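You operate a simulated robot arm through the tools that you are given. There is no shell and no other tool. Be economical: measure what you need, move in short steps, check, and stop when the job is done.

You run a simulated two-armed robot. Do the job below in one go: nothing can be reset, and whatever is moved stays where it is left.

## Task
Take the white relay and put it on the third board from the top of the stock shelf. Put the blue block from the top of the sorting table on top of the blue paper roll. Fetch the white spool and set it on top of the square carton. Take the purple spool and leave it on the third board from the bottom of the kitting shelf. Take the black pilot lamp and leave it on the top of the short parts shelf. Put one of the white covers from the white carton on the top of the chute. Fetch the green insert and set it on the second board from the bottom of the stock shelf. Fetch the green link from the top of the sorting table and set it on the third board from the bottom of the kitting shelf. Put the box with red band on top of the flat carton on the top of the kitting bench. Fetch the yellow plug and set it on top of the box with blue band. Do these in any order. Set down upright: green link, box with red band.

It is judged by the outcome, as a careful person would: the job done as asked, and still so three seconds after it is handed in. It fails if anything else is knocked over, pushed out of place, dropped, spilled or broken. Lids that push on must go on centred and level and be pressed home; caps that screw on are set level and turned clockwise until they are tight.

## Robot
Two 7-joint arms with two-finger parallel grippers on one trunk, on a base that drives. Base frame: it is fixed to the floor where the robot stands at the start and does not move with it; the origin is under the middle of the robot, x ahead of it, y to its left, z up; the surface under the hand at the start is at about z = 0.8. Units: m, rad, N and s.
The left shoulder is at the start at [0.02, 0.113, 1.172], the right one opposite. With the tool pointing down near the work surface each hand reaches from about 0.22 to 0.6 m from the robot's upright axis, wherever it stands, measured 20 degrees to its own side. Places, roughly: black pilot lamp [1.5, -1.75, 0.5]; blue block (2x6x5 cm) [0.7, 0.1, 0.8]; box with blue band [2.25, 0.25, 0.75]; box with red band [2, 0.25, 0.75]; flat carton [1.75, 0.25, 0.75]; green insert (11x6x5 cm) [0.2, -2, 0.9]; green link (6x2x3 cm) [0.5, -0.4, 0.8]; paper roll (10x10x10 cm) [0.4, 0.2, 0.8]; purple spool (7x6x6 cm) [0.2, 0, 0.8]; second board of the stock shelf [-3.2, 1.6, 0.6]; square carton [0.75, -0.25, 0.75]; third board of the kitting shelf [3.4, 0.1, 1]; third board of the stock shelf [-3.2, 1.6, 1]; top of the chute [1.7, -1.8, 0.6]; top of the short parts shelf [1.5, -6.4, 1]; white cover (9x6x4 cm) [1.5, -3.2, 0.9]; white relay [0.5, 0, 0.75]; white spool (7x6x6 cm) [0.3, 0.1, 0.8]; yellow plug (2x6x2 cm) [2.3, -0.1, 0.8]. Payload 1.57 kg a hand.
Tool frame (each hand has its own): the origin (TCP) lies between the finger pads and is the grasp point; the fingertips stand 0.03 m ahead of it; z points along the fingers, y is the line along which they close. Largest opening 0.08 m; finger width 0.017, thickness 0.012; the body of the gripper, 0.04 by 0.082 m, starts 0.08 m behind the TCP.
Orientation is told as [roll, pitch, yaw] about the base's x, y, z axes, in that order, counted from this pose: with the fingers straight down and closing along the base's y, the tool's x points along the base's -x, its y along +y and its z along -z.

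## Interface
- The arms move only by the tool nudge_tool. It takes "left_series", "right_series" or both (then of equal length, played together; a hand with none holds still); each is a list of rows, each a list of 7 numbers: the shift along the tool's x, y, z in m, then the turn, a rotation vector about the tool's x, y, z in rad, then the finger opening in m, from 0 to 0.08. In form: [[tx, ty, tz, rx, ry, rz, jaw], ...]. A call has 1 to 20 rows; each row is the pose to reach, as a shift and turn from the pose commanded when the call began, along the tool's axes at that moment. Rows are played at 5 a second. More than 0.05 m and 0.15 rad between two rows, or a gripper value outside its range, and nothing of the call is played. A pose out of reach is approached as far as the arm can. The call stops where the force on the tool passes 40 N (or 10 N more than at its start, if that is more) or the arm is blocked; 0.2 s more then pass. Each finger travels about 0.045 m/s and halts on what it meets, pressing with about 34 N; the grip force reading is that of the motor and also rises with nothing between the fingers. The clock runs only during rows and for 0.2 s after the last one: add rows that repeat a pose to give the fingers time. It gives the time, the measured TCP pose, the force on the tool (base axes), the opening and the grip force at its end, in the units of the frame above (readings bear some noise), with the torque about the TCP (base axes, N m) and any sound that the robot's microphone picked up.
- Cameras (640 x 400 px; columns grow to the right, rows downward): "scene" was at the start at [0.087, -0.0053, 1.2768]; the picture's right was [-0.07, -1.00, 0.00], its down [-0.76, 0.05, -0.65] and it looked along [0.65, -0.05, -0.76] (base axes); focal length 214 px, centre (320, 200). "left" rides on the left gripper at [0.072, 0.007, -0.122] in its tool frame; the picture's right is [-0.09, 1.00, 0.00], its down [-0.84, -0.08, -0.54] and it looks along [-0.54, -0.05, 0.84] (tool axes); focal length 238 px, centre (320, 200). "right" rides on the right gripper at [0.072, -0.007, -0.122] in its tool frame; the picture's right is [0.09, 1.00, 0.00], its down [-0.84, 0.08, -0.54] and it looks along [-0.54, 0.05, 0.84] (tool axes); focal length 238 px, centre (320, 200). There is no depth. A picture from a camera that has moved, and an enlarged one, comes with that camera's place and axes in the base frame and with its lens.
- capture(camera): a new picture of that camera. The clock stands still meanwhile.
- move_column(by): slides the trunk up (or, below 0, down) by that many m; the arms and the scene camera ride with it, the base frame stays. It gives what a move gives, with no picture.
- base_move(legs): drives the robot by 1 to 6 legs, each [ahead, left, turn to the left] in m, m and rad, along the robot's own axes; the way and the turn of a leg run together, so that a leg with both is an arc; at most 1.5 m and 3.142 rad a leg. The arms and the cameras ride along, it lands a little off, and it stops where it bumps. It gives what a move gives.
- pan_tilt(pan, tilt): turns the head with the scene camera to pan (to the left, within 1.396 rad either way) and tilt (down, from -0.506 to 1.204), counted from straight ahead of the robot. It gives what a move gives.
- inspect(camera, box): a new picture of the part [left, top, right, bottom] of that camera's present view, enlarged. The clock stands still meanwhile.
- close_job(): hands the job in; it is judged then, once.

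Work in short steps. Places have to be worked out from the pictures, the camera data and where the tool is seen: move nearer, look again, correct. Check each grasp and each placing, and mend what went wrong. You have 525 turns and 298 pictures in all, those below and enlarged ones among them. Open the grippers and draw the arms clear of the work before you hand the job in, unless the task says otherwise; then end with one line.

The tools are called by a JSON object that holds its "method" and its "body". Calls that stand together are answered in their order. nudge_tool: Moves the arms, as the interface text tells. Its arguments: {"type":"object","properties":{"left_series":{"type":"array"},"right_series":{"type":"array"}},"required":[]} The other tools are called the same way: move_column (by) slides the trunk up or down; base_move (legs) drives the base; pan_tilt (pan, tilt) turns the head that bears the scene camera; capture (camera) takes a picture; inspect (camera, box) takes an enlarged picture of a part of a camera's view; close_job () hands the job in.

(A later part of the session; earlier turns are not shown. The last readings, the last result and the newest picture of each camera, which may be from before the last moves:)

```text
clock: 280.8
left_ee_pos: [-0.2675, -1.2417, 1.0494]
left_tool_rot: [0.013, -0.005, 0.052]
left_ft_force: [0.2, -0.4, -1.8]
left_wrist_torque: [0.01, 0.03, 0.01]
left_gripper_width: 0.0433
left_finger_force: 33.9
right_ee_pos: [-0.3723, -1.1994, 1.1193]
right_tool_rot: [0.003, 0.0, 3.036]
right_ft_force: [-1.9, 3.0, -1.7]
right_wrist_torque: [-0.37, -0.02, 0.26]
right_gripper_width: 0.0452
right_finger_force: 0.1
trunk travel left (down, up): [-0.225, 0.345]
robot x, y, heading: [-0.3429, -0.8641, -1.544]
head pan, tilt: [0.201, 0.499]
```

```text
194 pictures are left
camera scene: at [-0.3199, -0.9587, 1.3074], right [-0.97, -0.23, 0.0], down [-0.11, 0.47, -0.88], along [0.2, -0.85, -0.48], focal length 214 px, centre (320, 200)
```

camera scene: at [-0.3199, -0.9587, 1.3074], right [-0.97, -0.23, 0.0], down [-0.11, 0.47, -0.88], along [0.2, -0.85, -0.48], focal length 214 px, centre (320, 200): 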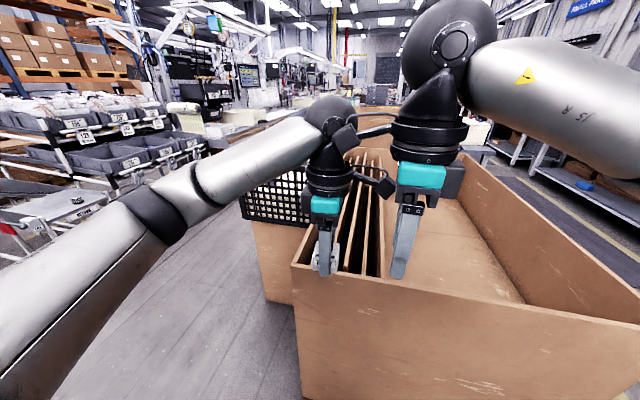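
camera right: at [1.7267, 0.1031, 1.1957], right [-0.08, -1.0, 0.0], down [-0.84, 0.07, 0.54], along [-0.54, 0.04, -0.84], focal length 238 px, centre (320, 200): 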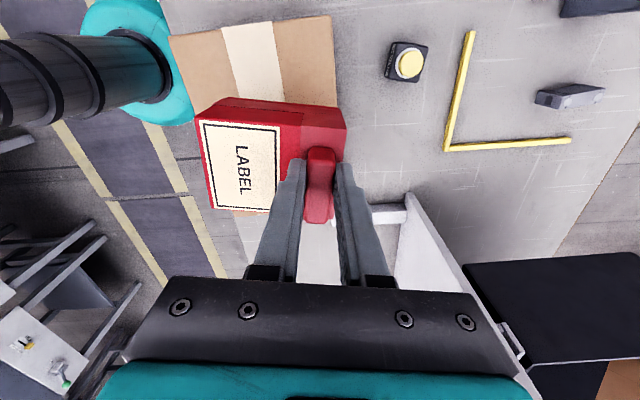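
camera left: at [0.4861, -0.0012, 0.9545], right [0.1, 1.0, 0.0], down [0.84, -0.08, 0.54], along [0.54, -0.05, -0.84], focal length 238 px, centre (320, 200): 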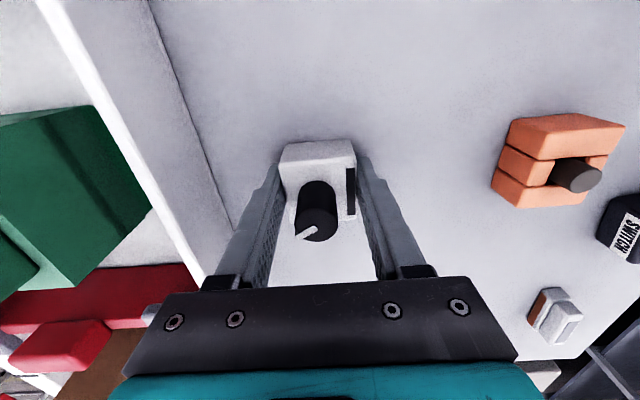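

The two hands touched lightly at the end of that lift, because I moved the left hand into the right. I'll separate them, then go to x ≈ 0.3 in front of the black crate and look.

{"method": "nudge_tool", "body": {"right_series": [[-0.03, 0, 0, 0, 0, 0, 0.045], [-0.07, 0, 0, 0, 0, 0, 0.045], [-0.11, -0.0, 0, 0, 0, 0, 0.045]]}}

{"method": "base_move", "body": {"legs": [[0, 0.55, -0.03]]}}

{"method": "pan_tilt", "body": {"pan": 0, "tilt": 0.6}}

{"method": "capture", "body": {"camera": "scene"}}

```text
clock: 281.6
left_ee_pos: [-0.2686, -1.2398, 1.0485]
left_tool_rot: [0.013, -0.004, 0.049]
left_ft_force: [-0.2, 0.5, -1.6]
left_wrist_torque: [0.01, -0.02, 0.0]
left_gripper_width: 0.043
left_finger_force: 34.3
right_ee_pos: [-0.4866, -1.1858, 1.118]
right_tool_rot: [0.003, 0.0, 3.037]
right_ft_force: [-0.5, -0.2, 0.1]
right_wrist_torque: [-0.02, -0.02, 0.0]
right_gripper_width: 0.0449
right_finger_force: 0.1
trunk travel left (down, up): [-0.225, 0.345]
robot x, y, heading: [-0.34, -0.8604, -1.542]
head pan, tilt: [0.201, 0.499]
```

```text
clock: 284.7
left_ee_pos: [0.2705, -1.2359, 1.0484]
left_tool_rot: [0.012, -0.004, 0.017]
left_ft_force: [-0.1, -0.3, -0.7]
left_wrist_torque: [-0.02, 0.02, 0.02]
left_gripper_width: 0.0433
left_finger_force: 33.8
right_ee_pos: [0.0519, -1.1748, 1.1184]
right_tool_rot: [0.002, 0.001, 3.005]
right_ft_force: [-0.3, 0.4, -0.4]
right_wrist_torque: [-0.01, 0.05, -0.01]
right_gripper_width: 0.045
right_finger_force: 0.1
trunk travel left (down, up): [-0.225, 0.345]
robot x, y, heading: [0.2086, -0.8513, -1.576]
head pan, tilt: [0.201, 0.499]
```

```text
clock: 285.5
left_ee_pos: [0.2701, -1.2362, 1.0493]
left_tool_rot: [0.013, -0.005, 0.017]
left_ft_force: [-0.4, -0.8, -1.0]
left_wrist_torque: [-0.03, 0.04, 0.0]
left_gripper_width: 0.043
left_finger_force: 33.9
right_ee_pos: [0.0535, -1.1751, 1.1195]
right_tool_rot: [0.003, 0.001, 3.003]
right_ft_force: [0.2, 0.5, -0.6]
right_wrist_torque: [0.04, -0.01, 0.01]
right_gripper_width: 0.0449
right_finger_force: 0.0
trunk travel left (down, up): [-0.225, 0.345]
robot x, y, heading: [0.2101, -0.8546, -1.58]
head pan, tilt: [0.0, 0.6]
```

```text
193 pictures are left
camera scene: at [0.2075, -0.9516, 1.2984], right [-1.0, 0.0, 0.0], down [0.0, 0.56, -0.83], along [0.0, -0.83, -0.56], focal length 214 px, centre (320, 200)
```

scene: 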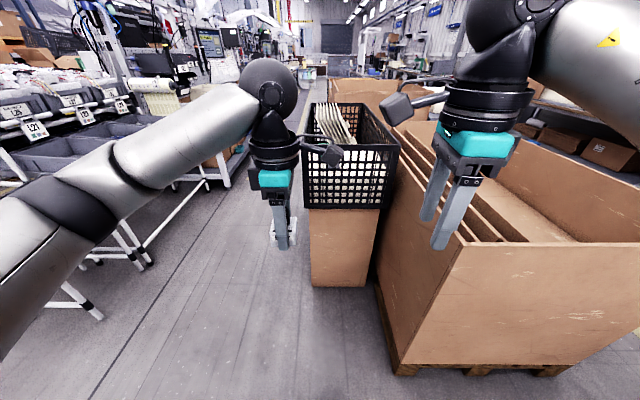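

The crate stands on a carton just ahead. I'll zoom in on its contents.

{"method": "inspect", "body": {"camera": "scene", "box": [290, 90, 410, 220]}}

```text
3.08 times, centred on (350, 155) of scene
camera zoom: at [0.2075, -0.9516, 1.2984], right [-1.0, 0.0, 0.0], down [0.0, 0.56, -0.83], along [0.0, -0.83, -0.56], focal length 660 px, centre (228, 338)
```

zoom: 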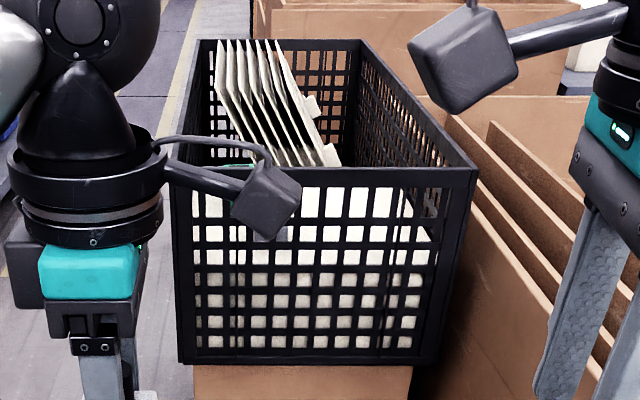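

There is a bit of green inside the crate's left part. The crate rim is at about z ≈ 0.97 and its front is at y ≈ -1.84. I'll move the left hand outward and drive closer to look in.

{"method": "nudge_tool", "body": {"left_series": [[-0.04, 0, -0.01, 0, 0, 0, 0.02], [-0.08, 0.03, -0.02, 0, 0, 0, 0.02], [-0.12, 0.06, -0.03, 0, 0, 0, 0.02], [-0.16, 0.09, -0.03, 0, 0, 0, 0.02]]}}

{"method": "base_move", "body": {"legs": [[0, 0.12, 0], [0.55, 0, 0]]}}

{"method": "capture", "body": {"camera": "scene"}}

```text
refused: row 2 steps farther than a row can; nothing moved
```

```text
clock: 289.5
left_ee_pos: [0.3908, -1.7838, 1.0487]
left_tool_rot: [0.012, -0.004, 0.024]
left_ft_force: [0.2, -0.5, -0.9]
left_wrist_torque: [0.02, -0.01, -0.03]
left_gripper_width: 0.0433
left_finger_force: 33.9
right_ee_pos: [0.1747, -1.7228, 1.1197]
right_tool_rot: [0.004, -0.002, 3.01]
right_ft_force: [0.7, -1.2, -0.1]
right_wrist_torque: [0.01, 0.0, -0.02]
right_gripper_width: 0.045
right_finger_force: 0.1
trunk travel left (down, up): [-0.225, 0.345]
robot x, y, heading: [0.3278, -1.4029, -1.567]
head pan, tilt: [0.0, 0.6]
```

```text
191 pictures are left
camera scene: at [0.3277, -1.4989, 1.2984], right [-1.0, 0.0, 0.0], down [0.0, 0.57, -0.82], along [0.0, -0.82, -0.57], focal length 214 px, centre (320, 200)
```

scene: 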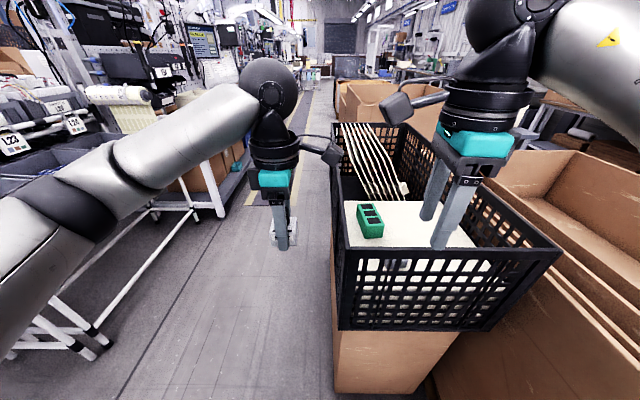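

The green insert lies on white boards in the crate near (0.18, -1.97). I'll zoom in.

{"method": "inspect", "body": {"camera": "scene", "box": [330, 180, 450, 260]}}

{"method": "capture", "body": {"camera": "right"}}

```text
5.00 times, centred on (390, 220) of scene
camera zoom: at [0.3277, -1.4989, 1.2984], right [-1.0, 0.0, 0.0], down [0.0, 0.57, -0.82], along [0.0, -0.82, -0.57], focal length 1072 px, centre (-30, 100)
```

zoom: 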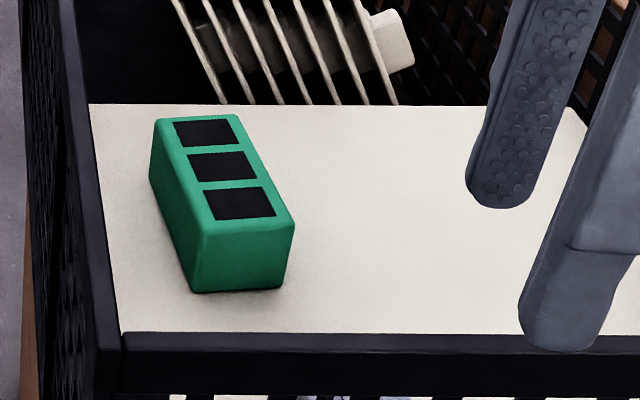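

```text
189 pictures are left
camera right: at [0.2478, -1.7256, 1.2405], right [-0.04, -1.0, 0.0], down [-0.84, 0.03, 0.54], along [-0.54, 0.02, -0.84], focal length 238 px, centre (320, 200)
```

right: 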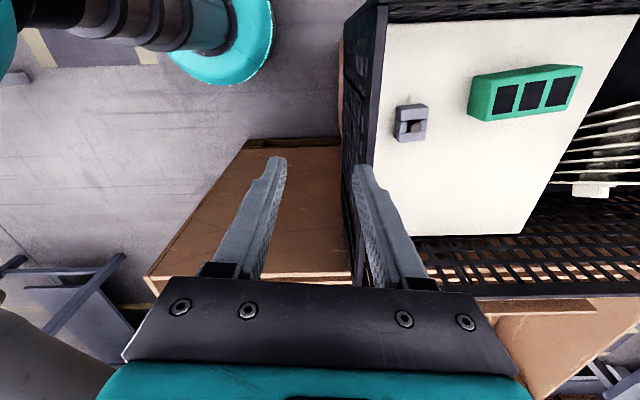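

I'll drive 0.1 m closer, then bring the right hand over the insert for a direct look.

{"method": "base_move", "body": {"legs": [[0.1, 0, 0]]}}

{"method": "nudge_tool", "body": {"right_series": [[0.0, 0.04, 0, 0, 0, 0, 0.06], [0.0, 0.08, 0, 0, 0, 0, 0.08], [0, 0.11, 0, 0, 0, 0, 0.08]]}}

{"method": "capture", "body": {"camera": "right"}}

```text
clock: 290.6
left_ee_pos: [0.3916, -1.8854, 1.0485]
left_tool_rot: [0.012, -0.006, 0.024]
left_ft_force: [0.8, -0.6, -1.1]
left_wrist_torque: [0.01, -0.03, 0.02]
left_gripper_width: 0.043
left_finger_force: 34.3
right_ee_pos: [0.1744, -1.8227, 1.1185]
right_tool_rot: [0.003, -0.001, 3.011]
right_ft_force: [0.9, -0.1, -0.5]
right_wrist_torque: [-0.01, 0.04, -0.03]
right_gripper_width: 0.0451
right_finger_force: 0.0
trunk travel left (down, up): [-0.225, 0.345]
robot x, y, heading: [0.3243, -1.4997, -1.568]
head pan, tilt: [0.0, 0.6]
```

```text
clock: 291.4
left_ee_pos: [0.3911, -1.8843, 1.0485]
left_tool_rot: [0.012, -0.006, 0.025]
left_ft_force: [-0.3, 0.0, -0.4]
left_wrist_torque: [-0.02, 0.03, 0.0]
left_gripper_width: 0.0431
left_finger_force: 34.5
right_ee_pos: [0.1604, -1.9334, 1.1223]
right_tool_rot: [0.003, -0.003, 3.01]
right_ft_force: [-0.2, 0.2, -0.4]
right_wrist_torque: [-0.02, -0.02, 0.0]
right_gripper_width: 0.08
right_finger_force: 0.0
trunk travel left (down, up): [-0.225, 0.345]
robot x, y, heading: [0.3321, -1.5013, -1.568]
head pan, tilt: [0.0, 0.6]
```

```text
188 pictures are left
camera right: at [0.2338, -1.9355, 1.2426], right [-0.04, -1.0, 0.0], down [-0.84, 0.03, 0.54], along [-0.54, 0.02, -0.84], focal length 238 px, centre (320, 200)
```

right: 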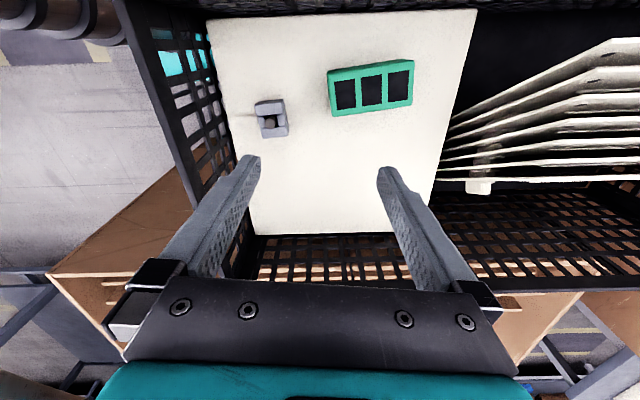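

The insert's top is at (0.18, -2.004, 0.896) with its long axis nearly along y. I'll turn the right hand to close across it, and move the left hand further out.

{"method": "nudge_tool", "body": {"right_series": [[0.002, 0.005, 0, 0, 0, -0.14, 0.08], [0.004, 0.01, 0, 0, 0, -0.28, 0.08], [0.006, 0.015, 0, 0, 0, -0.42, 0.08], [0.008, 0.02, 0, 0, 0, -0.56, 0.08], [0.01, 0.025, 0, 0, 0, -0.7, 0.08], [0.012, 0.03, 0, 0, 0, -0.84, 0.08], [0.014, 0.035, 0, 0, 0, -0.98, 0.08], [0.016, 0.04, 0, 0, 0, -1.12, 0.08], [0.018, 0.045, 0, 0, 0, -1.26, 0.08], [0.02, 0.05, 0, 0, 0, -1.4, 0.08], [0.023, 0.056, 0, 0, 0, -1.54, 0.08], [0.026, 0.062, 0.02, 0, 0, -1.68, 0.08], [0.029, 0.068, 0.04, 0, 0, -1.82, 0.08]], "left_series": [[-0.02, 0, 0, 0, 0, 0, 0.02], [-0.04, 0, 0, 0, 0, 0, 0.02], [-0.06, 0, 0, 0, 0, 0, 0.02], [-0.08, 0, 0, 0, 0, 0, 0.02], [-0.1, 0, 0, 0, 0, 0, 0.02], [-0.1, 0, 0, 0, 0, 0, 0.02], [-0.1, 0, 0, 0, 0, 0, 0.02], [-0.1, 0, 0, 0, 0, 0, 0.02], [-0.1, 0, 0, 0, 0, 0, 0.02], [-0.1, 0, 0, 0, 0, 0, 0.02], [-0.1, 0, 0, 0, 0, 0, 0.02], [-0.1, 0, 0, 0, 0, 0, 0.02], [-0.1, 0, 0, 0, 0, 0, 0.02]]}}

{"method": "capture", "body": {"camera": "right"}}

```text
clock: 294.2
left_ee_pos: [0.4921, -1.8808, 1.0483]
left_tool_rot: [0.011, -0.003, 0.026]
left_ft_force: [0.1, -0.1, -1.1]
left_wrist_torque: [0.01, 0.01, 0.0]
left_gripper_width: 0.0429
left_finger_force: 34.4
right_ee_pos: [0.1805, -2.0044, 1.0792]
right_tool_rot: [-0.002, -0.002, -1.449]
right_ft_force: [-0.5, 1.4, 0.2]
right_wrist_torque: [0.01, -0.01, 0.0]
right_gripper_width: 0.08
right_finger_force: 0.1
trunk travel left (down, up): [-0.225, 0.345]
robot x, y, heading: [0.3268, -1.5005, -1.569]
head pan, tilt: [0.0, 0.6]
```

```text
187 pictures are left
camera right: at [0.166, -1.9324, 1.2012], right [0.98, 0.21, 0.0], down [0.18, -0.82, 0.54], along [0.11, -0.53, -0.84], focal length 238 px, centre (320, 200)
```

right: 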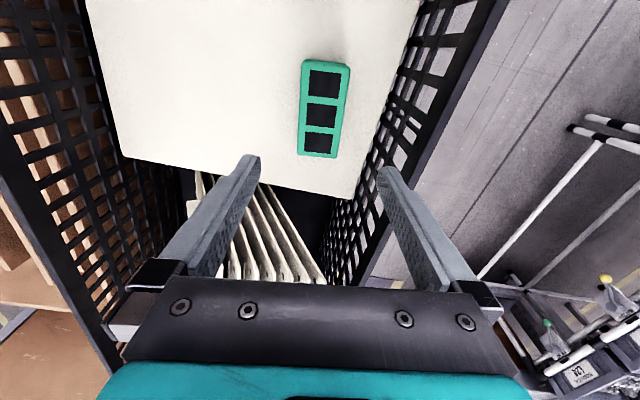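

The insert's centre is at (0.181, -1.994), with about 3 cm of clearance to the crate wall. I'll descend to z ≈ 0.888 and close.

{"method": "nudge_tool", "body": {"right_series": [[0.005, 0, 0.045, 0, 0, 0, 0.08], [0.01, 0.001, 0.09, 0, 0, 0, 0.08], [0.01, 0.001, 0.13, 0, 0, 0, 0.08], [0.01, 0.001, 0.165, 0, 0, 0, 0.08], [0.01, 0.001, 0.19, 0, 0, 0, 0.08], [0.01, 0.001, 0.19, 0, 0, 0, 0.06], [0.01, 0.001, 0.19, 0, 0, 0, 0.045], [0.01, 0.001, 0.19, 0, 0, 0, 0.03], [0.01, 0.001, 0.19, 0, 0, 0, 0.03]]}}

{"method": "capture", "body": {"camera": "right"}}

```text
clock: 296.2
left_ee_pos: [0.4903, -1.8802, 1.0483]
left_tool_rot: [0.012, -0.005, 0.023]
left_ft_force: [0.3, 0.0, -1.1]
left_wrist_torque: [0.01, -0.02, 0.0]
left_gripper_width: 0.0432
left_finger_force: 33.8
right_ee_pos: [0.178, -1.9923, 0.8912]
right_tool_rot: [-0.001, -0.003, -1.453]
right_ft_force: [-0.5, -0.3, 0.1]
right_wrist_torque: [-0.05, -0.01, 0.0]
right_gripper_width: 0.054
right_finger_force: 34.1
trunk travel left (down, up): [-0.225, 0.345]
robot x, y, heading: [0.3259, -1.5018, -1.569]
head pan, tilt: [0.0, 0.6]
```

```text
186 pictures are left
camera right: at [0.1648, -1.9212, 1.0121], right [0.98, 0.21, 0.0], down [0.18, -0.82, 0.54], along [0.11, -0.53, -0.84], focal length 238 px, centre (320, 200)
```

right: 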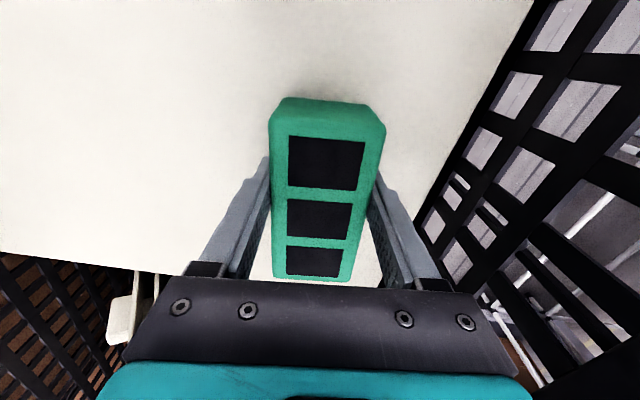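

The insert is gripped (0.054). I'll lift it out, back away, and drive toward the stock shelf, stopping on the way to look.

{"method": "nudge_tool", "body": {"right_series": [[0, 0, -0.045, 0, 0, 0, 0.03], [0, 0, -0.09, 0, 0, 0, 0.03], [0, 0, -0.135, 0, 0, 0, 0.03], [0, 0, -0.18, 0, 0, 0, 0.03], [0.03, 0, -0.21, 0, 0, 0, 0.03], [0.07, 0, -0.21, 0, 0, 0, 0.03], [0.11, 0, -0.21, 0, 0, 0, 0.03], [0.15, 0, -0.21, 0, 0, 0, 0.03]]}}

{"method": "base_move", "body": {"legs": [[-0.62, 0, 0], [0, -0.73, 0], [-1.4, 0, 0], [-0.5, 0, 0]]}}

{"method": "base_move", "body": {"legs": [[0, 0, -1.571]]}}

{"method": "pan_tilt", "body": {"pan": 0, "tilt": 0.35}}

{"method": "capture", "body": {"camera": "scene"}}

```text
clock: 298.0
left_ee_pos: [0.4906, -1.8809, 1.049]
left_tool_rot: [0.011, -0.005, 0.023]
left_ft_force: [-0.2, 0.3, -1.7]
left_wrist_torque: [0.04, 0.03, -0.01]
left_gripper_width: 0.0432
left_finger_force: 34.0
right_ee_pos: [0.1614, -1.8414, 1.099]
right_tool_rot: [-0.001, -0.002, -1.455]
right_ft_force: [1.0, -0.4, -0.3]
right_wrist_torque: [-0.03, -0.03, -0.01]
right_gripper_width: 0.0537
right_finger_force: 33.9
trunk travel left (down, up): [-0.225, 0.345]
robot x, y, heading: [0.3297, -1.5011, -1.565]
head pan, tilt: [0.0, 0.6]
```

```text
clock: 314.1
left_ee_pos: [-0.2532, 0.6121, 1.05]
left_tool_rot: [0.012, -0.003, 0.036]
left_ft_force: [0.5, 0.6, -0.9]
left_wrist_torque: [-0.02, -0.03, -0.02]
left_gripper_width: 0.043
left_finger_force: 33.9
right_ee_pos: [-0.5828, 0.647, 1.0991]
right_tool_rot: [-0.004, -0.005, -1.442]
right_ft_force: [0.1, 0.2, -0.2]
right_wrist_torque: [0.02, 0.01, 0.01]
right_gripper_width: 0.054
right_finger_force: 34.1
trunk travel left (down, up): [-0.225, 0.345]
robot x, y, heading: [-0.4189, 0.9949, -1.556]
head pan, tilt: [0.0, 0.6]
```

```text
clock: 318.4
left_ee_pos: [-0.8038, 0.8304, 1.0503]
left_tool_rot: [0.013, -0.005, -1.556]
left_ft_force: [0.0, -0.1, -0.1]
left_wrist_torque: [0.0, -0.02, 0.01]
left_gripper_width: 0.0432
left_finger_force: 34.1
right_ee_pos: [-0.7616, 1.16, 1.0992]
right_tool_rot: [-0.001, -0.004, -3.032]
right_ft_force: [0.0, -1.3, -0.6]
right_wrist_torque: [0.0, 0.01, 0.0]
right_gripper_width: 0.0538
right_finger_force: 34.2
trunk travel left (down, up): [-0.225, 0.345]
robot x, y, heading: [-0.4193, 0.9904, 3.134]
head pan, tilt: [0.0, 0.6]
```

```text
clock: 319.1
left_ee_pos: [-0.8029, 0.8303, 1.0501]
left_tool_rot: [0.011, -0.003, -1.555]
left_ft_force: [0.5, 0.8, -1.4]
left_wrist_torque: [0.03, 0.01, -0.01]
left_gripper_width: 0.0429
left_finger_force: 33.7
right_ee_pos: [-0.7641, 1.1602, 1.0996]
right_tool_rot: [-0.002, -0.003, -3.03]
right_ft_force: [-0.8, 0.6, -0.2]
right_wrist_torque: [-0.01, -0.02, -0.02]
right_gripper_width: 0.0537
right_finger_force: 33.8
trunk travel left (down, up): [-0.225, 0.345]
robot x, y, heading: [-0.419, 0.991, 3.136]
head pan, tilt: [0.0, 0.351]
```

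```text
185 pictures are left
camera scene: at [-0.5252, 0.9915, 1.3211], right [0.0, 1.0, 0.0], down [0.34, 0.0, -0.94], along [-0.94, 0.0, -0.34], focal length 214 px, centre (320, 200)
```

scene: 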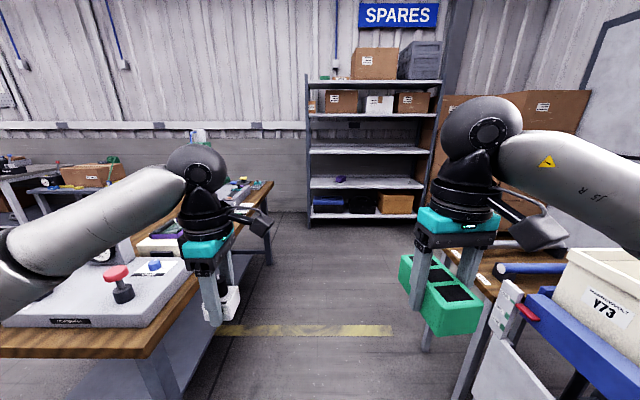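

The "SPARES" shelf ahead has five boards at roughly z = 0.24, 0.63, 1.03, 1.40 and 1.73. I'll drive toward it between the benches.

{"method": "base_move", "body": {"legs": [[1.4, -0.05, 0.005]]}}

{"method": "capture", "body": {"camera": "scene"}}

```text
clock: 326.2
left_ee_pos: [-2.2307, 0.8696, 1.0506]
left_tool_rot: [0.011, -0.004, -1.54]
left_ft_force: [-0.6, -0.6, -0.8]
left_wrist_torque: [-0.03, -0.02, 0.0]
left_gripper_width: 0.0432
left_finger_force: 34.1
right_ee_pos: [-2.1945, 1.1999, 1.0989]
right_tool_rot: [-0.002, -0.004, -3.015]
right_ft_force: [-0.2, -0.1, 0.7]
right_wrist_torque: [0.02, 0.0, 0.0]
right_gripper_width: 0.054
right_finger_force: 34.3
trunk travel left (down, up): [-0.225, 0.345]
robot x, y, heading: [-1.8501, 1.0319, -3.132]
head pan, tilt: [0.0, 0.351]
```

```text
184 pictures are left
camera scene: at [-1.954, 1.0349, 1.3211], right [-0.01, 1.0, 0.0], down [0.34, 0.0, -0.94], along [-0.94, -0.01, -0.34], focal length 214 px, centre (320, 200)
```

scene: 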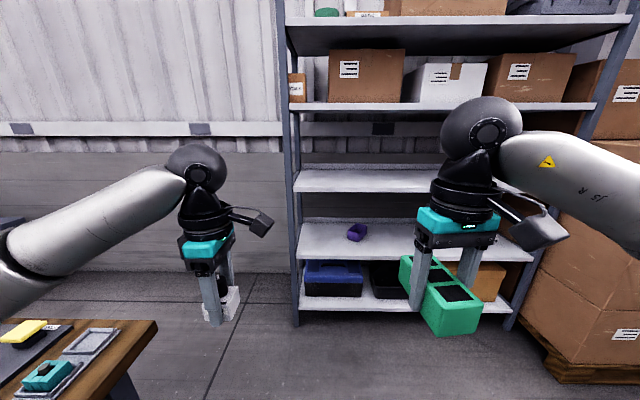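

The third board is empty and its front edge is at x ≈ -3.05. I'll move right and approach to x ≈ -2.6.

{"method": "base_move", "body": {"legs": [[0.3, -0.33, -0.01], [0.43, 0, 0]]}}

{"method": "capture", "body": {"camera": "scene"}}

{"method": "capture", "body": {"camera": "left"}}

```text
clock: 331.2
left_ee_pos: [-2.9675, 1.1978, 1.0501]
left_tool_rot: [0.013, -0.006, -1.55]
left_ft_force: [-0.4, 0.1, -0.5]
left_wrist_torque: [-0.02, 0.0, 0.03]
left_gripper_width: 0.043
left_finger_force: 34.2
right_ee_pos: [-2.9277, 1.5263, 1.0996]
right_tool_rot: [-0.002, -0.003, -3.028]
right_ft_force: [0.1, 0.4, 0.0]
right_wrist_torque: [0.01, 0.01, 0.02]
right_gripper_width: 0.0542
right_finger_force: 33.9
trunk travel left (down, up): [-0.225, 0.345]
robot x, y, heading: [-2.5823, 1.3608, 3.141]
head pan, tilt: [0.0, 0.351]
```

```text
183 pictures are left
camera scene: at [-2.6903, 1.3606, 1.3211], right [0.0, 1.0, 0.0], down [0.34, 0.0, -0.94], along [-0.94, 0.0, -0.34], focal length 214 px, centre (320, 200)
```

scene: 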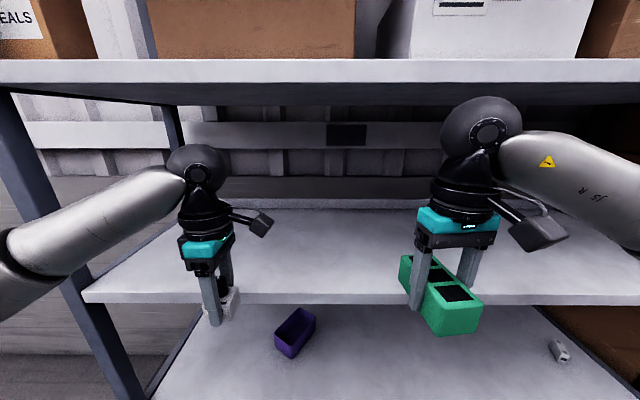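

```text
182 pictures are left
camera left: at [-2.9651, 1.2706, 1.1715], right [1.0, -0.07, 0.01], down [-0.07, -0.84, 0.55], along [-0.03, -0.54, -0.84], focal length 238 px, centre (320, 200)
```

left: 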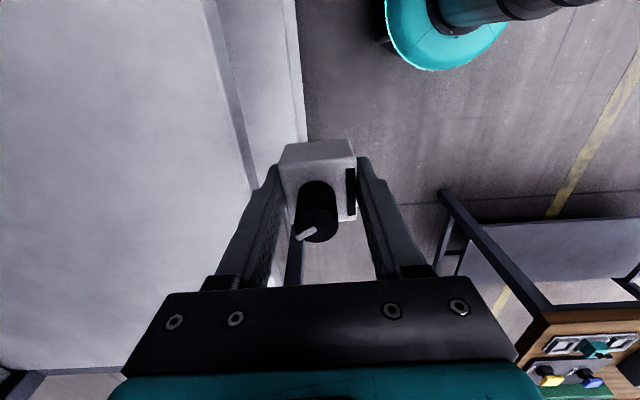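

The board is at z ≈ 1.012 with its front at x ≈ -3.025, and the next board's underside is at about z ≈ 1.37. I'll raise the relay, pull the right hand back, and drive 0.1 m closer.

{"method": "nudge_tool", "body": {"left_series": [[0, 0, -0.015, 0, 0, 0, 0.02], [0, 0, -0.03, 0, 0, 0, 0.02]], "right_series": [[0.03, 0, 0, 0, 0, 0, 0.03], [0.06, 0, 0, 0, 0, 0, 0.03]]}}

{"method": "base_move", "body": {"legs": [[0.1, 0, 0]]}}

{"method": "nudge_tool", "body": {"left_series": [[0, -0.03, 0, 0, 0, 0, 0.02], [0, -0.06, 0, 0, 0, 0, 0.02], [0, -0.07, 0.015, 0, 0, 0, 0.02], [0, -0.07, 0.025, 0, 0, 0, 0.02]]}}

{"method": "capture", "body": {"camera": "left"}}

{"method": "capture", "body": {"camera": "scene"}}

```text
clock: 331.8
left_ee_pos: [-2.9683, 1.1993, 1.0804]
left_tool_rot: [0.011, -0.005, -1.551]
left_ft_force: [0.6, -0.1, -1.3]
left_wrist_torque: [-0.02, -0.02, 0.03]
left_gripper_width: 0.0431
left_finger_force: 33.7
right_ee_pos: [-2.8685, 1.5334, 1.1003]
right_tool_rot: [-0.002, -0.003, -3.027]
right_ft_force: [-0.6, 0.5, -0.1]
right_wrist_torque: [-0.02, 0.0, 0.0]
right_gripper_width: 0.0541
right_finger_force: 34.2
trunk travel left (down, up): [-0.225, 0.345]
robot x, y, heading: [-2.5894, 1.3599, 3.138]
head pan, tilt: [0.0, 0.351]
```

```text
clock: 332.9
left_ee_pos: [-3.0712, 1.2012, 1.0785]
left_tool_rot: [0.013, -0.006, -1.554]
left_ft_force: [-0.2, -0.6, -0.6]
left_wrist_torque: [0.01, -0.01, -0.03]
left_gripper_width: 0.0429
left_finger_force: 33.7
right_ee_pos: [-2.9688, 1.5345, 1.099]
right_tool_rot: [-0.003, -0.001, -3.029]
right_ft_force: [-0.8, 0.6, -0.2]
right_wrist_torque: [-0.03, -0.05, -0.02]
right_gripper_width: 0.0538
right_finger_force: 33.9
trunk travel left (down, up): [-0.225, 0.345]
robot x, y, heading: [-2.6847, 1.3657, 3.136]
head pan, tilt: [0.0, 0.351]
```

```text
clock: 333.9
left_ee_pos: [-3.1391, 1.2, 1.0557]
left_tool_rot: [0.012, -0.004, -1.555]
left_ft_force: [0.0, -0.2, -1.7]
left_wrist_torque: [-0.02, 0.02, 0.01]
left_gripper_width: 0.0433
left_finger_force: 34.0
right_ee_pos: [-2.9687, 1.5356, 1.0996]
right_tool_rot: [-0.001, -0.004, -3.03]
right_ft_force: [0.3, 0.6, -0.5]
right_wrist_torque: [-0.04, 0.0, 0.0]
right_gripper_width: 0.0541
right_finger_force: 34.0
trunk travel left (down, up): [-0.225, 0.345]
robot x, y, heading: [-2.6862, 1.3629, 3.136]
head pan, tilt: [0.0, 0.351]
```

```text
181 pictures are left
camera left: at [-3.1355, 1.2724, 1.1771], right [1.0, -0.08, 0.01], down [-0.07, -0.84, 0.54], along [-0.03, -0.54, -0.84], focal length 238 px, centre (320, 200)
```

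left: 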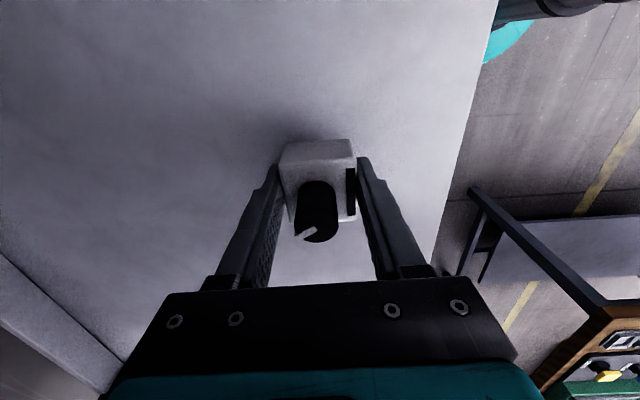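

```text
180 pictures are left
camera scene: at [-2.7902, 1.3611, 1.3212], right [0.0, 1.0, 0.0], down [0.34, 0.0, -0.94], along [-0.94, 0.0, -0.34], focal length 214 px, centre (320, 200)
```

scene: 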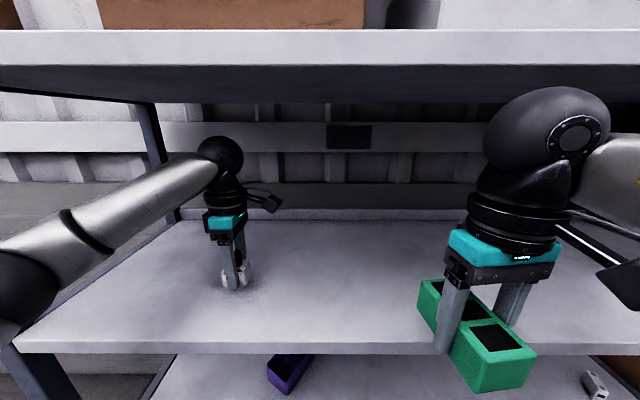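

The relay is over the board. I'll lower it in small steps and level the tiny tilt.

{"method": "nudge_tool", "body": {"left_series": [[0, 0, 0.006, 0, -0.012, 0, 0.02], [0, 0, 0.009, 0, -0.012, 0, 0.02], [0, 0, 0.012, 0, -0.012, 0, 0.02]]}}

```text
clock: 334.7
left_ee_pos: [-3.1391, 1.1985, 1.0423]
left_tool_rot: [0.013, -0.018, -1.555]
left_ft_force: [0.6, -0.5, -1.7]
left_wrist_torque: [0.01, 0.01, -0.02]
left_gripper_width: 0.0431
left_finger_force: 34.2
right_ee_pos: [-2.9684, 1.5347, 1.0995]
right_tool_rot: [-0.001, -0.003, -3.029]
right_ft_force: [0.2, 0.4, 0.5]
right_wrist_torque: [0.0, -0.02, 0.0]
right_gripper_width: 0.0541
right_finger_force: 34.0
trunk travel left (down, up): [-0.225, 0.345]
robot x, y, heading: [-2.6861, 1.3546, 3.141]
head pan, tilt: [0.0, 0.351]
```

That turned about the wrong axis, so I'll correct it and continue down to contact.

{"method": "nudge_tool", "body": {"left_series": [[0, 0, 0.0, 0.013, 0.018, 0, 0.02], [0, 0, 0.002, 0.013, 0.018, 0, 0.02], [0, 0, 0.004, 0.013, 0.018, 0, 0.02], [0, 0, 0.006, 0.013, 0.018, 0, 0.02]]}}

```text
clock: 335.7
left_ee_pos: [-3.1389, 1.1998, 1.036]
left_tool_rot: [-0.002, 0.001, -1.554]
left_ft_force: [0.0, -0.5, -0.1]
left_wrist_torque: [-0.02, -0.04, 0.0]
left_gripper_width: 0.043
left_finger_force: 34.2
right_ee_pos: [-2.968, 1.5358, 1.1003]
right_tool_rot: [-0.001, -0.003, -3.03]
right_ft_force: [0.2, -0.5, -0.4]
right_wrist_torque: [0.02, 0.02, 0.01]
right_gripper_width: 0.0541
right_finger_force: 33.8
trunk travel left (down, up): [-0.225, 0.345]
robot x, y, heading: [-2.6884, 1.3589, 3.136]
head pan, tilt: [0.0, 0.351]
```

Level again. I'll continue down to contact.

{"method": "nudge_tool", "body": {"left_series": [[0, 0, 0.002, 0, 0, 0, 0.02], [0, 0, 0.004, 0, 0, 0, 0.02], [0, 0, 0.006, 0, 0, 0, 0.02]]}}

```text
clock: 336.5
left_ee_pos: [-3.14, 1.2005, 1.0307]
left_tool_rot: [-0.004, 0.002, -1.553]
left_ft_force: [-0.8, -1.9, 8.5]
left_wrist_torque: [-0.27, -0.24, 0.0]
left_gripper_width: 0.0431
left_finger_force: 33.9
right_ee_pos: [-2.9669, 1.5352, 1.1003]
right_tool_rot: [-0.001, -0.004, -3.029]
right_ft_force: [0.4, -0.1, -0.1]
right_wrist_torque: [-0.02, 0.0, -0.02]
right_gripper_width: 0.0538
right_finger_force: 34.3
trunk travel left (down, up): [-0.225, 0.345]
robot x, y, heading: [-2.6871, 1.3635, 3.135]
head pan, tilt: [0.0, 0.351]
```

Contact. I'll open, lift slightly, slide sideways off the relay, and withdraw.

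{"method": "nudge_tool", "body": {"left_series": [[0, 0, 0, 0, 0, 0, 0.05], [0, 0, 0, 0, 0, 0, 0.06], [0, 0, 0, 0, 0, 0, 0.07], [0, 0, -0.02, 0, 0, 0, 0.07], [0, 0, -0.05, 0, 0, 0, 0.07], [-0.04, 0, -0.05, 0, 0, 0, 0.07], [-0.08, 0, -0.05, 0, 0, 0, 0.07], [-0.08, 0.045, -0.05, 0, 0, 0, 0.07], [-0.08, 0.09, -0.05, 0, 0, 0, 0.07], [-0.08, 0.135, -0.05, 0, 0, 0, 0.07], [-0.08, 0.18, -0.05, 0, 0, 0, 0.07]]}}

{"method": "capture", "body": {"camera": "scene"}}

```text
clock: 338.9
left_ee_pos: [-2.9546, 1.1205, 1.079]
left_tool_rot: [-0.001, 0.001, -1.552]
left_ft_force: [-0.1, -0.1, -0.7]
left_wrist_torque: [-0.01, 0.02, -0.03]
left_gripper_width: 0.0701
left_finger_force: 0.0
right_ee_pos: [-2.9681, 1.5351, 1.1003]
right_tool_rot: [-0.002, -0.004, -3.03]
right_ft_force: [-0.3, -0.7, -0.3]
right_wrist_torque: [-0.01, 0.0, -0.03]
right_gripper_width: 0.0539
right_finger_force: 34.2
trunk travel left (down, up): [-0.225, 0.345]
robot x, y, heading: [-2.6879, 1.3606, 3.139]
head pan, tilt: [0.0, 0.351]
```

```text
179 pictures are left
camera scene: at [-2.7895, 1.361, 1.3213], right [0.0, 1.0, 0.0], down [0.34, 0.0, -0.94], along [-0.94, 0.0, -0.34], focal length 214 px, centre (320, 200)
```

scene: 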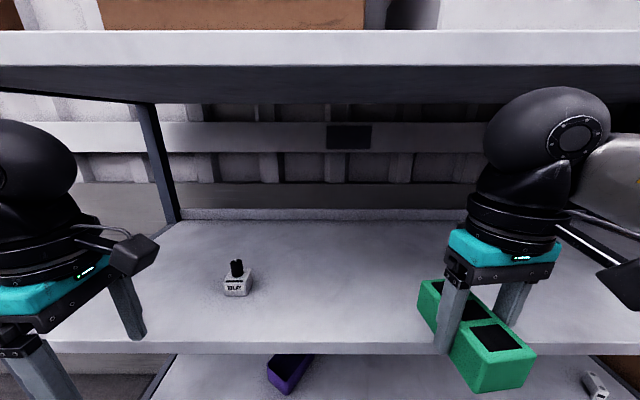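

The relay stands on the third board. For the second board from the bottom I'll back off 0.2 m, lower the trunk fully, and look.

{"method": "base_move", "body": {"legs": [[-0.22, 0, 0]]}}

{"method": "move_column", "body": {"by": -0.225}}

{"method": "pan_tilt", "body": {"pan": 0, "tilt": 0.5}}

{"method": "capture", "body": {"camera": "scene"}}

```text
clock: 340.6
left_ee_pos: [-2.7346, 1.1215, 1.0804]
left_tool_rot: [-0.003, 0.003, -1.553]
left_ft_force: [0.2, -0.3, 0.3]
left_wrist_torque: [0.02, 0.0, 0.02]
left_gripper_width: 0.0697
left_finger_force: 0.1
right_ee_pos: [-2.7464, 1.5336, 1.1008]
right_tool_rot: [-0.004, -0.004, -3.029]
right_ft_force: [-0.8, -0.3, -0.7]
right_wrist_torque: [0.01, 0.03, 0.03]
right_gripper_width: 0.0542
right_finger_force: 34.4
trunk travel left (down, up): [-0.225, 0.345]
robot x, y, heading: [-2.4638, 1.36, 3.139]
head pan, tilt: [0.0, 0.351]
```

```text
clock: 343.0
left_ee_pos: [-2.7351, 1.1204, 0.8541]
left_tool_rot: [-0.002, 0.002, -1.553]
left_ft_force: [-0.5, -0.4, -0.1]
left_wrist_torque: [-0.02, 0.0, 0.0]
left_gripper_width: 0.0699
left_finger_force: 0.0
right_ee_pos: [-2.7473, 1.5349, 0.8751]
right_tool_rot: [-0.002, -0.005, -3.028]
right_ft_force: [-0.9, 0.4, -0.3]
right_wrist_torque: [0.01, 0.0, -0.01]
right_gripper_width: 0.0541
right_finger_force: 33.7
trunk travel left (down, up): [0.0, 0.57]
robot x, y, heading: [-2.4648, 1.3597, 3.137]
head pan, tilt: [0.0, 0.351]
```

```text
clock: 343.7
left_ee_pos: [-2.7351, 1.1209, 0.8538]
left_tool_rot: [0.0, 0.0, -1.554]
left_ft_force: [-0.1, 0.2, -0.9]
left_wrist_torque: [-0.03, -0.01, 0.0]
left_gripper_width: 0.0697
left_finger_force: 0.0
right_ee_pos: [-2.7483, 1.5339, 0.8745]
right_tool_rot: [-0.001, -0.004, -3.029]
right_ft_force: [0.2, 0.6, -0.9]
right_wrist_torque: [0.0, -0.03, -0.02]
right_gripper_width: 0.054
right_finger_force: 33.8
trunk travel left (down, up): [0.0, 0.57]
robot x, y, heading: [-2.4661, 1.3596, 3.137]
head pan, tilt: [0.0, 0.499]
```

```text
178 pictures are left
camera scene: at [-2.5671, 1.3603, 1.0825], right [0.0, 1.0, 0.0], down [0.48, 0.0, -0.88], along [-0.88, 0.0, -0.48], focal length 214 px, centre (320, 200)
```

scene: 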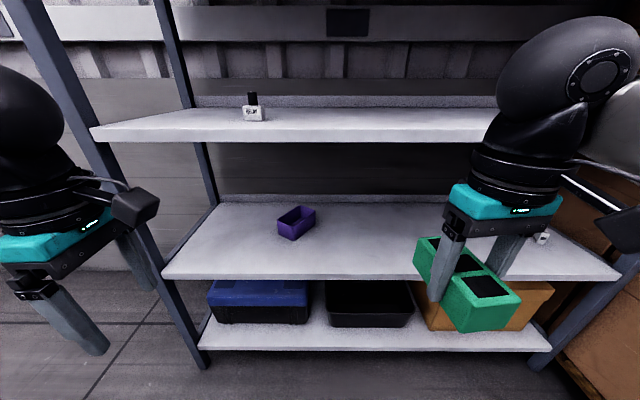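

The second board from the bottom is at z ≈ 0.566, and the underside of the board above is at about z ≈ 0.97. I'll lower the right hand to z ≈ 0.655, then drive in.

{"method": "nudge_tool", "body": {"right_series": [[0, 0, 0.045, 0, 0, 0, 0.03], [0, 0, 0.09, 0, 0, 0, 0.03], [0, 0, 0.135, 0, 0, 0, 0.03], [0, 0, 0.18, 0, 0, 0, 0.03], [0, 0, 0.215, 0, 0, 0, 0.03]]}}

{"method": "base_move", "body": {"legs": [[0.2, 0, 0]]}}

{"method": "capture", "body": {"camera": "scene"}}

{"method": "capture", "body": {"camera": "right"}}

```text
clock: 344.9
left_ee_pos: [-2.7357, 1.1211, 0.8529]
left_tool_rot: [-0.001, 0.003, -1.555]
left_ft_force: [0.6, 0.2, -0.4]
left_wrist_torque: [0.0, -0.01, -0.01]
left_gripper_width: 0.0703
left_finger_force: 0.1
right_ee_pos: [-2.7466, 1.5343, 0.6592]
right_tool_rot: [-0.002, -0.003, -3.028]
right_ft_force: [-0.1, 0.1, 0.2]
right_wrist_torque: [-0.03, -0.01, 0.01]
right_gripper_width: 0.054
right_finger_force: 34.3
trunk travel left (down, up): [0.0, 0.57]
robot x, y, heading: [-2.4655, 1.3542, 3.14]
head pan, tilt: [0.0, 0.499]
```

```text
clock: 346.5
left_ee_pos: [-2.9348, 1.1206, 0.8542]
left_tool_rot: [-0.002, 0.003, -1.553]
left_ft_force: [0.0, 0.5, -0.8]
left_wrist_torque: [-0.04, 0.01, -0.03]
left_gripper_width: 0.0701
left_finger_force: 0.0
right_ee_pos: [-2.9474, 1.535, 0.6609]
right_tool_rot: [-0.003, -0.004, -3.031]
right_ft_force: [-0.6, 0.9, -0.5]
right_wrist_torque: [0.0, -0.01, -0.02]
right_gripper_width: 0.0541
right_finger_force: 33.9
trunk travel left (down, up): [0.0, 0.57]
robot x, y, heading: [-2.6679, 1.3598, 3.141]
head pan, tilt: [0.0, 0.499]
```

```text
177 pictures are left
camera scene: at [-2.7664, 1.3609, 1.0825], right [0.0, 1.0, 0.0], down [0.48, 0.0, -0.88], along [-0.88, 0.0, -0.48], focal length 214 px, centre (320, 200)
```

scene: 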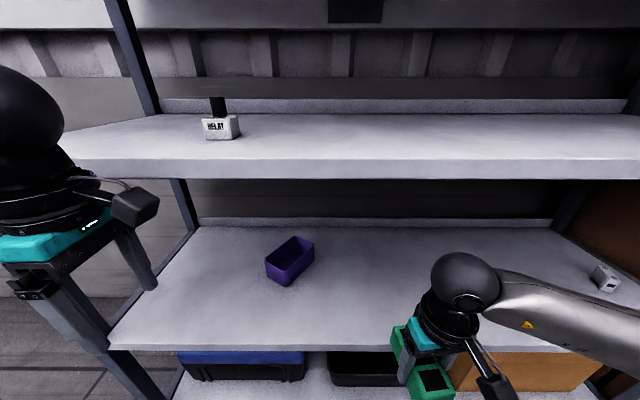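

```text
176 pictures are left
camera right: at [-2.8751, 1.5486, 0.7816], right [0.2, -0.98, 0.0], down [-0.82, -0.17, 0.54], along [-0.53, -0.11, -0.84], focal length 238 px, centre (320, 200)
```

right: 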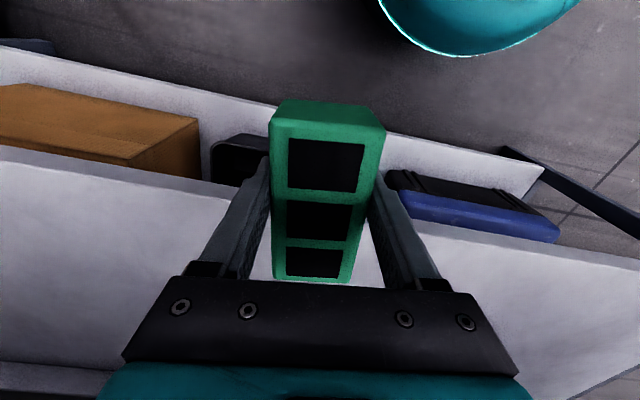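

The path in is clear. I'll move the insert 0.17 m over the board and lower toward it.

{"method": "nudge_tool", "body": {"right_series": [[-0.045, 0, 0, 0, 0, 0, 0.03], [-0.09, 0, 0, 0, 0, 0, 0.03], [-0.135, 0, 0, 0, 0, 0, 0.03], [-0.17, 0, 0, 0, 0, 0, 0.03], [-0.17, 0, 0.02, 0, 0, 0, 0.03], [-0.17, 0, 0.035, 0, 0, 0, 0.03]]}}

{"method": "capture", "body": {"camera": "scene"}}

```text
clock: 347.9
left_ee_pos: [-2.9351, 1.1207, 0.8534]
left_tool_rot: [-0.002, 0.001, -1.553]
left_ft_force: [0.5, 0.1, 0.3]
left_wrist_torque: [0.03, 0.0, 0.01]
left_gripper_width: 0.0698
left_finger_force: 0.0
right_ee_pos: [-3.1175, 1.5153, 0.6263]
right_tool_rot: [-0.002, -0.004, -3.027]
right_ft_force: [-0.4, 0.0, 0.7]
right_wrist_torque: [-0.01, 0.05, 0.01]
right_gripper_width: 0.0543
right_finger_force: 33.8
trunk travel left (down, up): [0.0, 0.57]
robot x, y, heading: [-2.6638, 1.3587, 3.139]
head pan, tilt: [0.0, 0.499]
```

```text
175 pictures are left
camera scene: at [-2.7665, 1.3609, 1.0825], right [0.0, 1.0, 0.0], down [0.48, 0.0, -0.88], along [-0.88, 0.0, -0.48], focal length 214 px, centre (320, 200)
```

scene: 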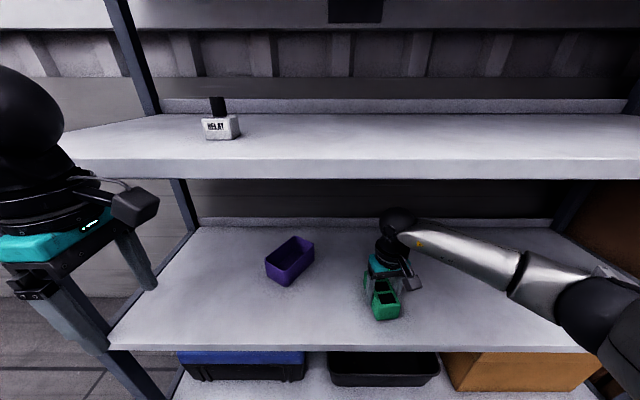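

I'll creep down to contact.

{"method": "nudge_tool", "body": {"right_series": [[0, 0, 0.004, 0, 0, 0, 0.03], [0, 0, 0.008, 0, 0, 0, 0.03], [0, 0, 0.012, 0, 0, 0, 0.03], [0, 0, 0.016, 0, 0, 0, 0.03]]}}

```text
clock: 348.9
left_ee_pos: [-2.9336, 1.1218, 0.8554]
left_tool_rot: [-0.003, 0.002, -1.553]
left_ft_force: [0.0, -0.5, -0.9]
left_wrist_torque: [0.0, 0.0, 0.0]
left_gripper_width: 0.0699
left_finger_force: 0.1
right_ee_pos: [-3.1154, 1.5155, 0.6138]
right_tool_rot: [0.0, -0.008, -3.03]
right_ft_force: [11.4, 4.7, 33.6]
right_wrist_torque: [0.14, -0.77, 0.04]
right_gripper_width: 0.0543
right_finger_force: 34.0
trunk travel left (down, up): [0.0, 0.57]
robot x, y, heading: [-2.6627, 1.3612, 3.14]
head pan, tilt: [0.0, 0.499]
```

Contact. I'll ease off, open the jaws, lift slightly, and withdraw along the insert's length.

{"method": "nudge_tool", "body": {"right_series": [[0, 0, -0.004, 0, 0, 0, 0.04], [0, 0, -0.004, 0, 0, 0, 0.06], [0, 0, -0.004, 0, 0, 0, 0.075], [0, 0, -0.004, 0, 0, 0, 0.075], [0, 0, -0.04, 0, 0, 0, 0.075], [0, 0, -0.06, 0, 0, 0, 0.075], [0.045, 0, -0.06, 0, 0, 0, 0.075], [0.09, 0, -0.06, 0, 0, 0, 0.075], [0.135, 0, -0.06, 0, 0, 0, 0.075], [0.18, 0, -0.06, 0, 0, 0, 0.075]]}}

{"method": "capture", "body": {"camera": "scene"}}

```text
clock: 351.1
left_ee_pos: [-2.9342, 1.1222, 0.8538]
left_tool_rot: [-0.001, 0.001, -1.554]
left_ft_force: [0.3, -0.5, -0.2]
left_wrist_torque: [0.02, 0.0, -0.01]
left_gripper_width: 0.0701
left_finger_force: 0.1
right_ee_pos: [-2.937, 1.5345, 0.6692]
right_tool_rot: [-0.002, -0.004, -3.03]
right_ft_force: [-0.6, -0.3, -0.6]
right_wrist_torque: [-0.01, -0.04, -0.01]
right_gripper_width: 0.075
right_finger_force: 0.0
trunk travel left (down, up): [0.0, 0.57]
robot x, y, heading: [-2.6666, 1.361, 3.141]
head pan, tilt: [0.0, 0.499]
```

```text
174 pictures are left
camera scene: at [-2.7665, 1.3609, 1.0825], right [0.0, 1.0, 0.0], down [0.48, 0.0, -0.88], along [-0.88, 0.0, -0.48], focal length 214 px, centre (320, 200)
```

scene: 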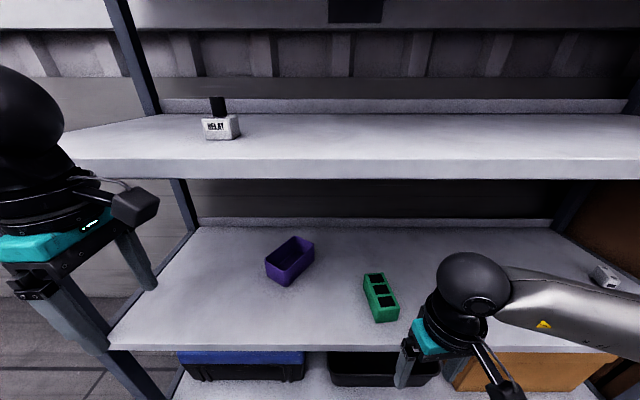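

The insert is on the second board from the bottom. I'll back off, raise the trunk again, and drive back toward the table area.

{"method": "base_move", "body": {"legs": [[-0.4, 0, 0]]}}

{"method": "move_column", "body": {"by": 0.3}}

{"method": "base_move", "body": {"legs": [[-0.2, 0.33, 0], [-1.45, 0, 0]]}}

```text
clock: 353.6
left_ee_pos: [-2.5415, 1.1187, 0.8536]
left_tool_rot: [-0.001, 0.002, -1.552]
left_ft_force: [0.3, -0.2, -0.8]
left_wrist_torque: [0.04, 0.0, 0.0]
left_gripper_width: 0.07
left_finger_force: 0.1
right_ee_pos: [-2.5446, 1.5333, 0.6689]
right_tool_rot: [-0.002, -0.002, -3.027]
right_ft_force: [-0.2, -0.5, -0.2]
right_wrist_torque: [0.0, 0.01, 0.05]
right_gripper_width: 0.075
right_finger_force: 0.1
trunk travel left (down, up): [0.0, 0.57]
robot x, y, heading: [-2.2684, 1.3622, 3.139]
head pan, tilt: [0.0, 0.499]
```

```text
clock: 356.6
left_ee_pos: [-2.5413, 1.1201, 1.153]
left_tool_rot: [0.001, 0.001, -1.551]
left_ft_force: [1.7, 0.7, 0.2]
left_wrist_torque: [0.05, 0.0, 0.02]
left_gripper_width: 0.0701
left_finger_force: 0.2
right_ee_pos: [-2.5451, 1.5333, 0.9701]
right_tool_rot: [-0.002, -0.004, -3.029]
right_ft_force: [-0.4, 0.7, -0.7]
right_wrist_torque: [-0.02, 0.03, -0.03]
right_gripper_width: 0.0752
right_finger_force: 0.1
trunk travel left (down, up): [-0.3, 0.27]
robot x, y, heading: [-2.2719, 1.3604, 3.137]
head pan, tilt: [0.0, 0.499]
```

```text
clock: 365.9
left_ee_pos: [-0.8756, 0.7956, 1.1542]
left_tool_rot: [-0.003, 0.002, -1.552]
left_ft_force: [-0.3, -0.5, 0.0]
left_wrist_torque: [0.0, -0.05, 0.0]
left_gripper_width: 0.0699
left_finger_force: 0.1
right_ee_pos: [-0.8791, 1.2085, 0.9688]
right_tool_rot: [-0.001, -0.004, -3.028]
right_ft_force: [0.1, -0.2, 0.0]
right_wrist_torque: [0.01, -0.02, 0.03]
right_gripper_width: 0.075
right_finger_force: 0.0
trunk travel left (down, up): [-0.3, 0.27]
robot x, y, heading: [-0.6088, 1.0322, 3.14]
head pan, tilt: [0.0, 0.499]
```

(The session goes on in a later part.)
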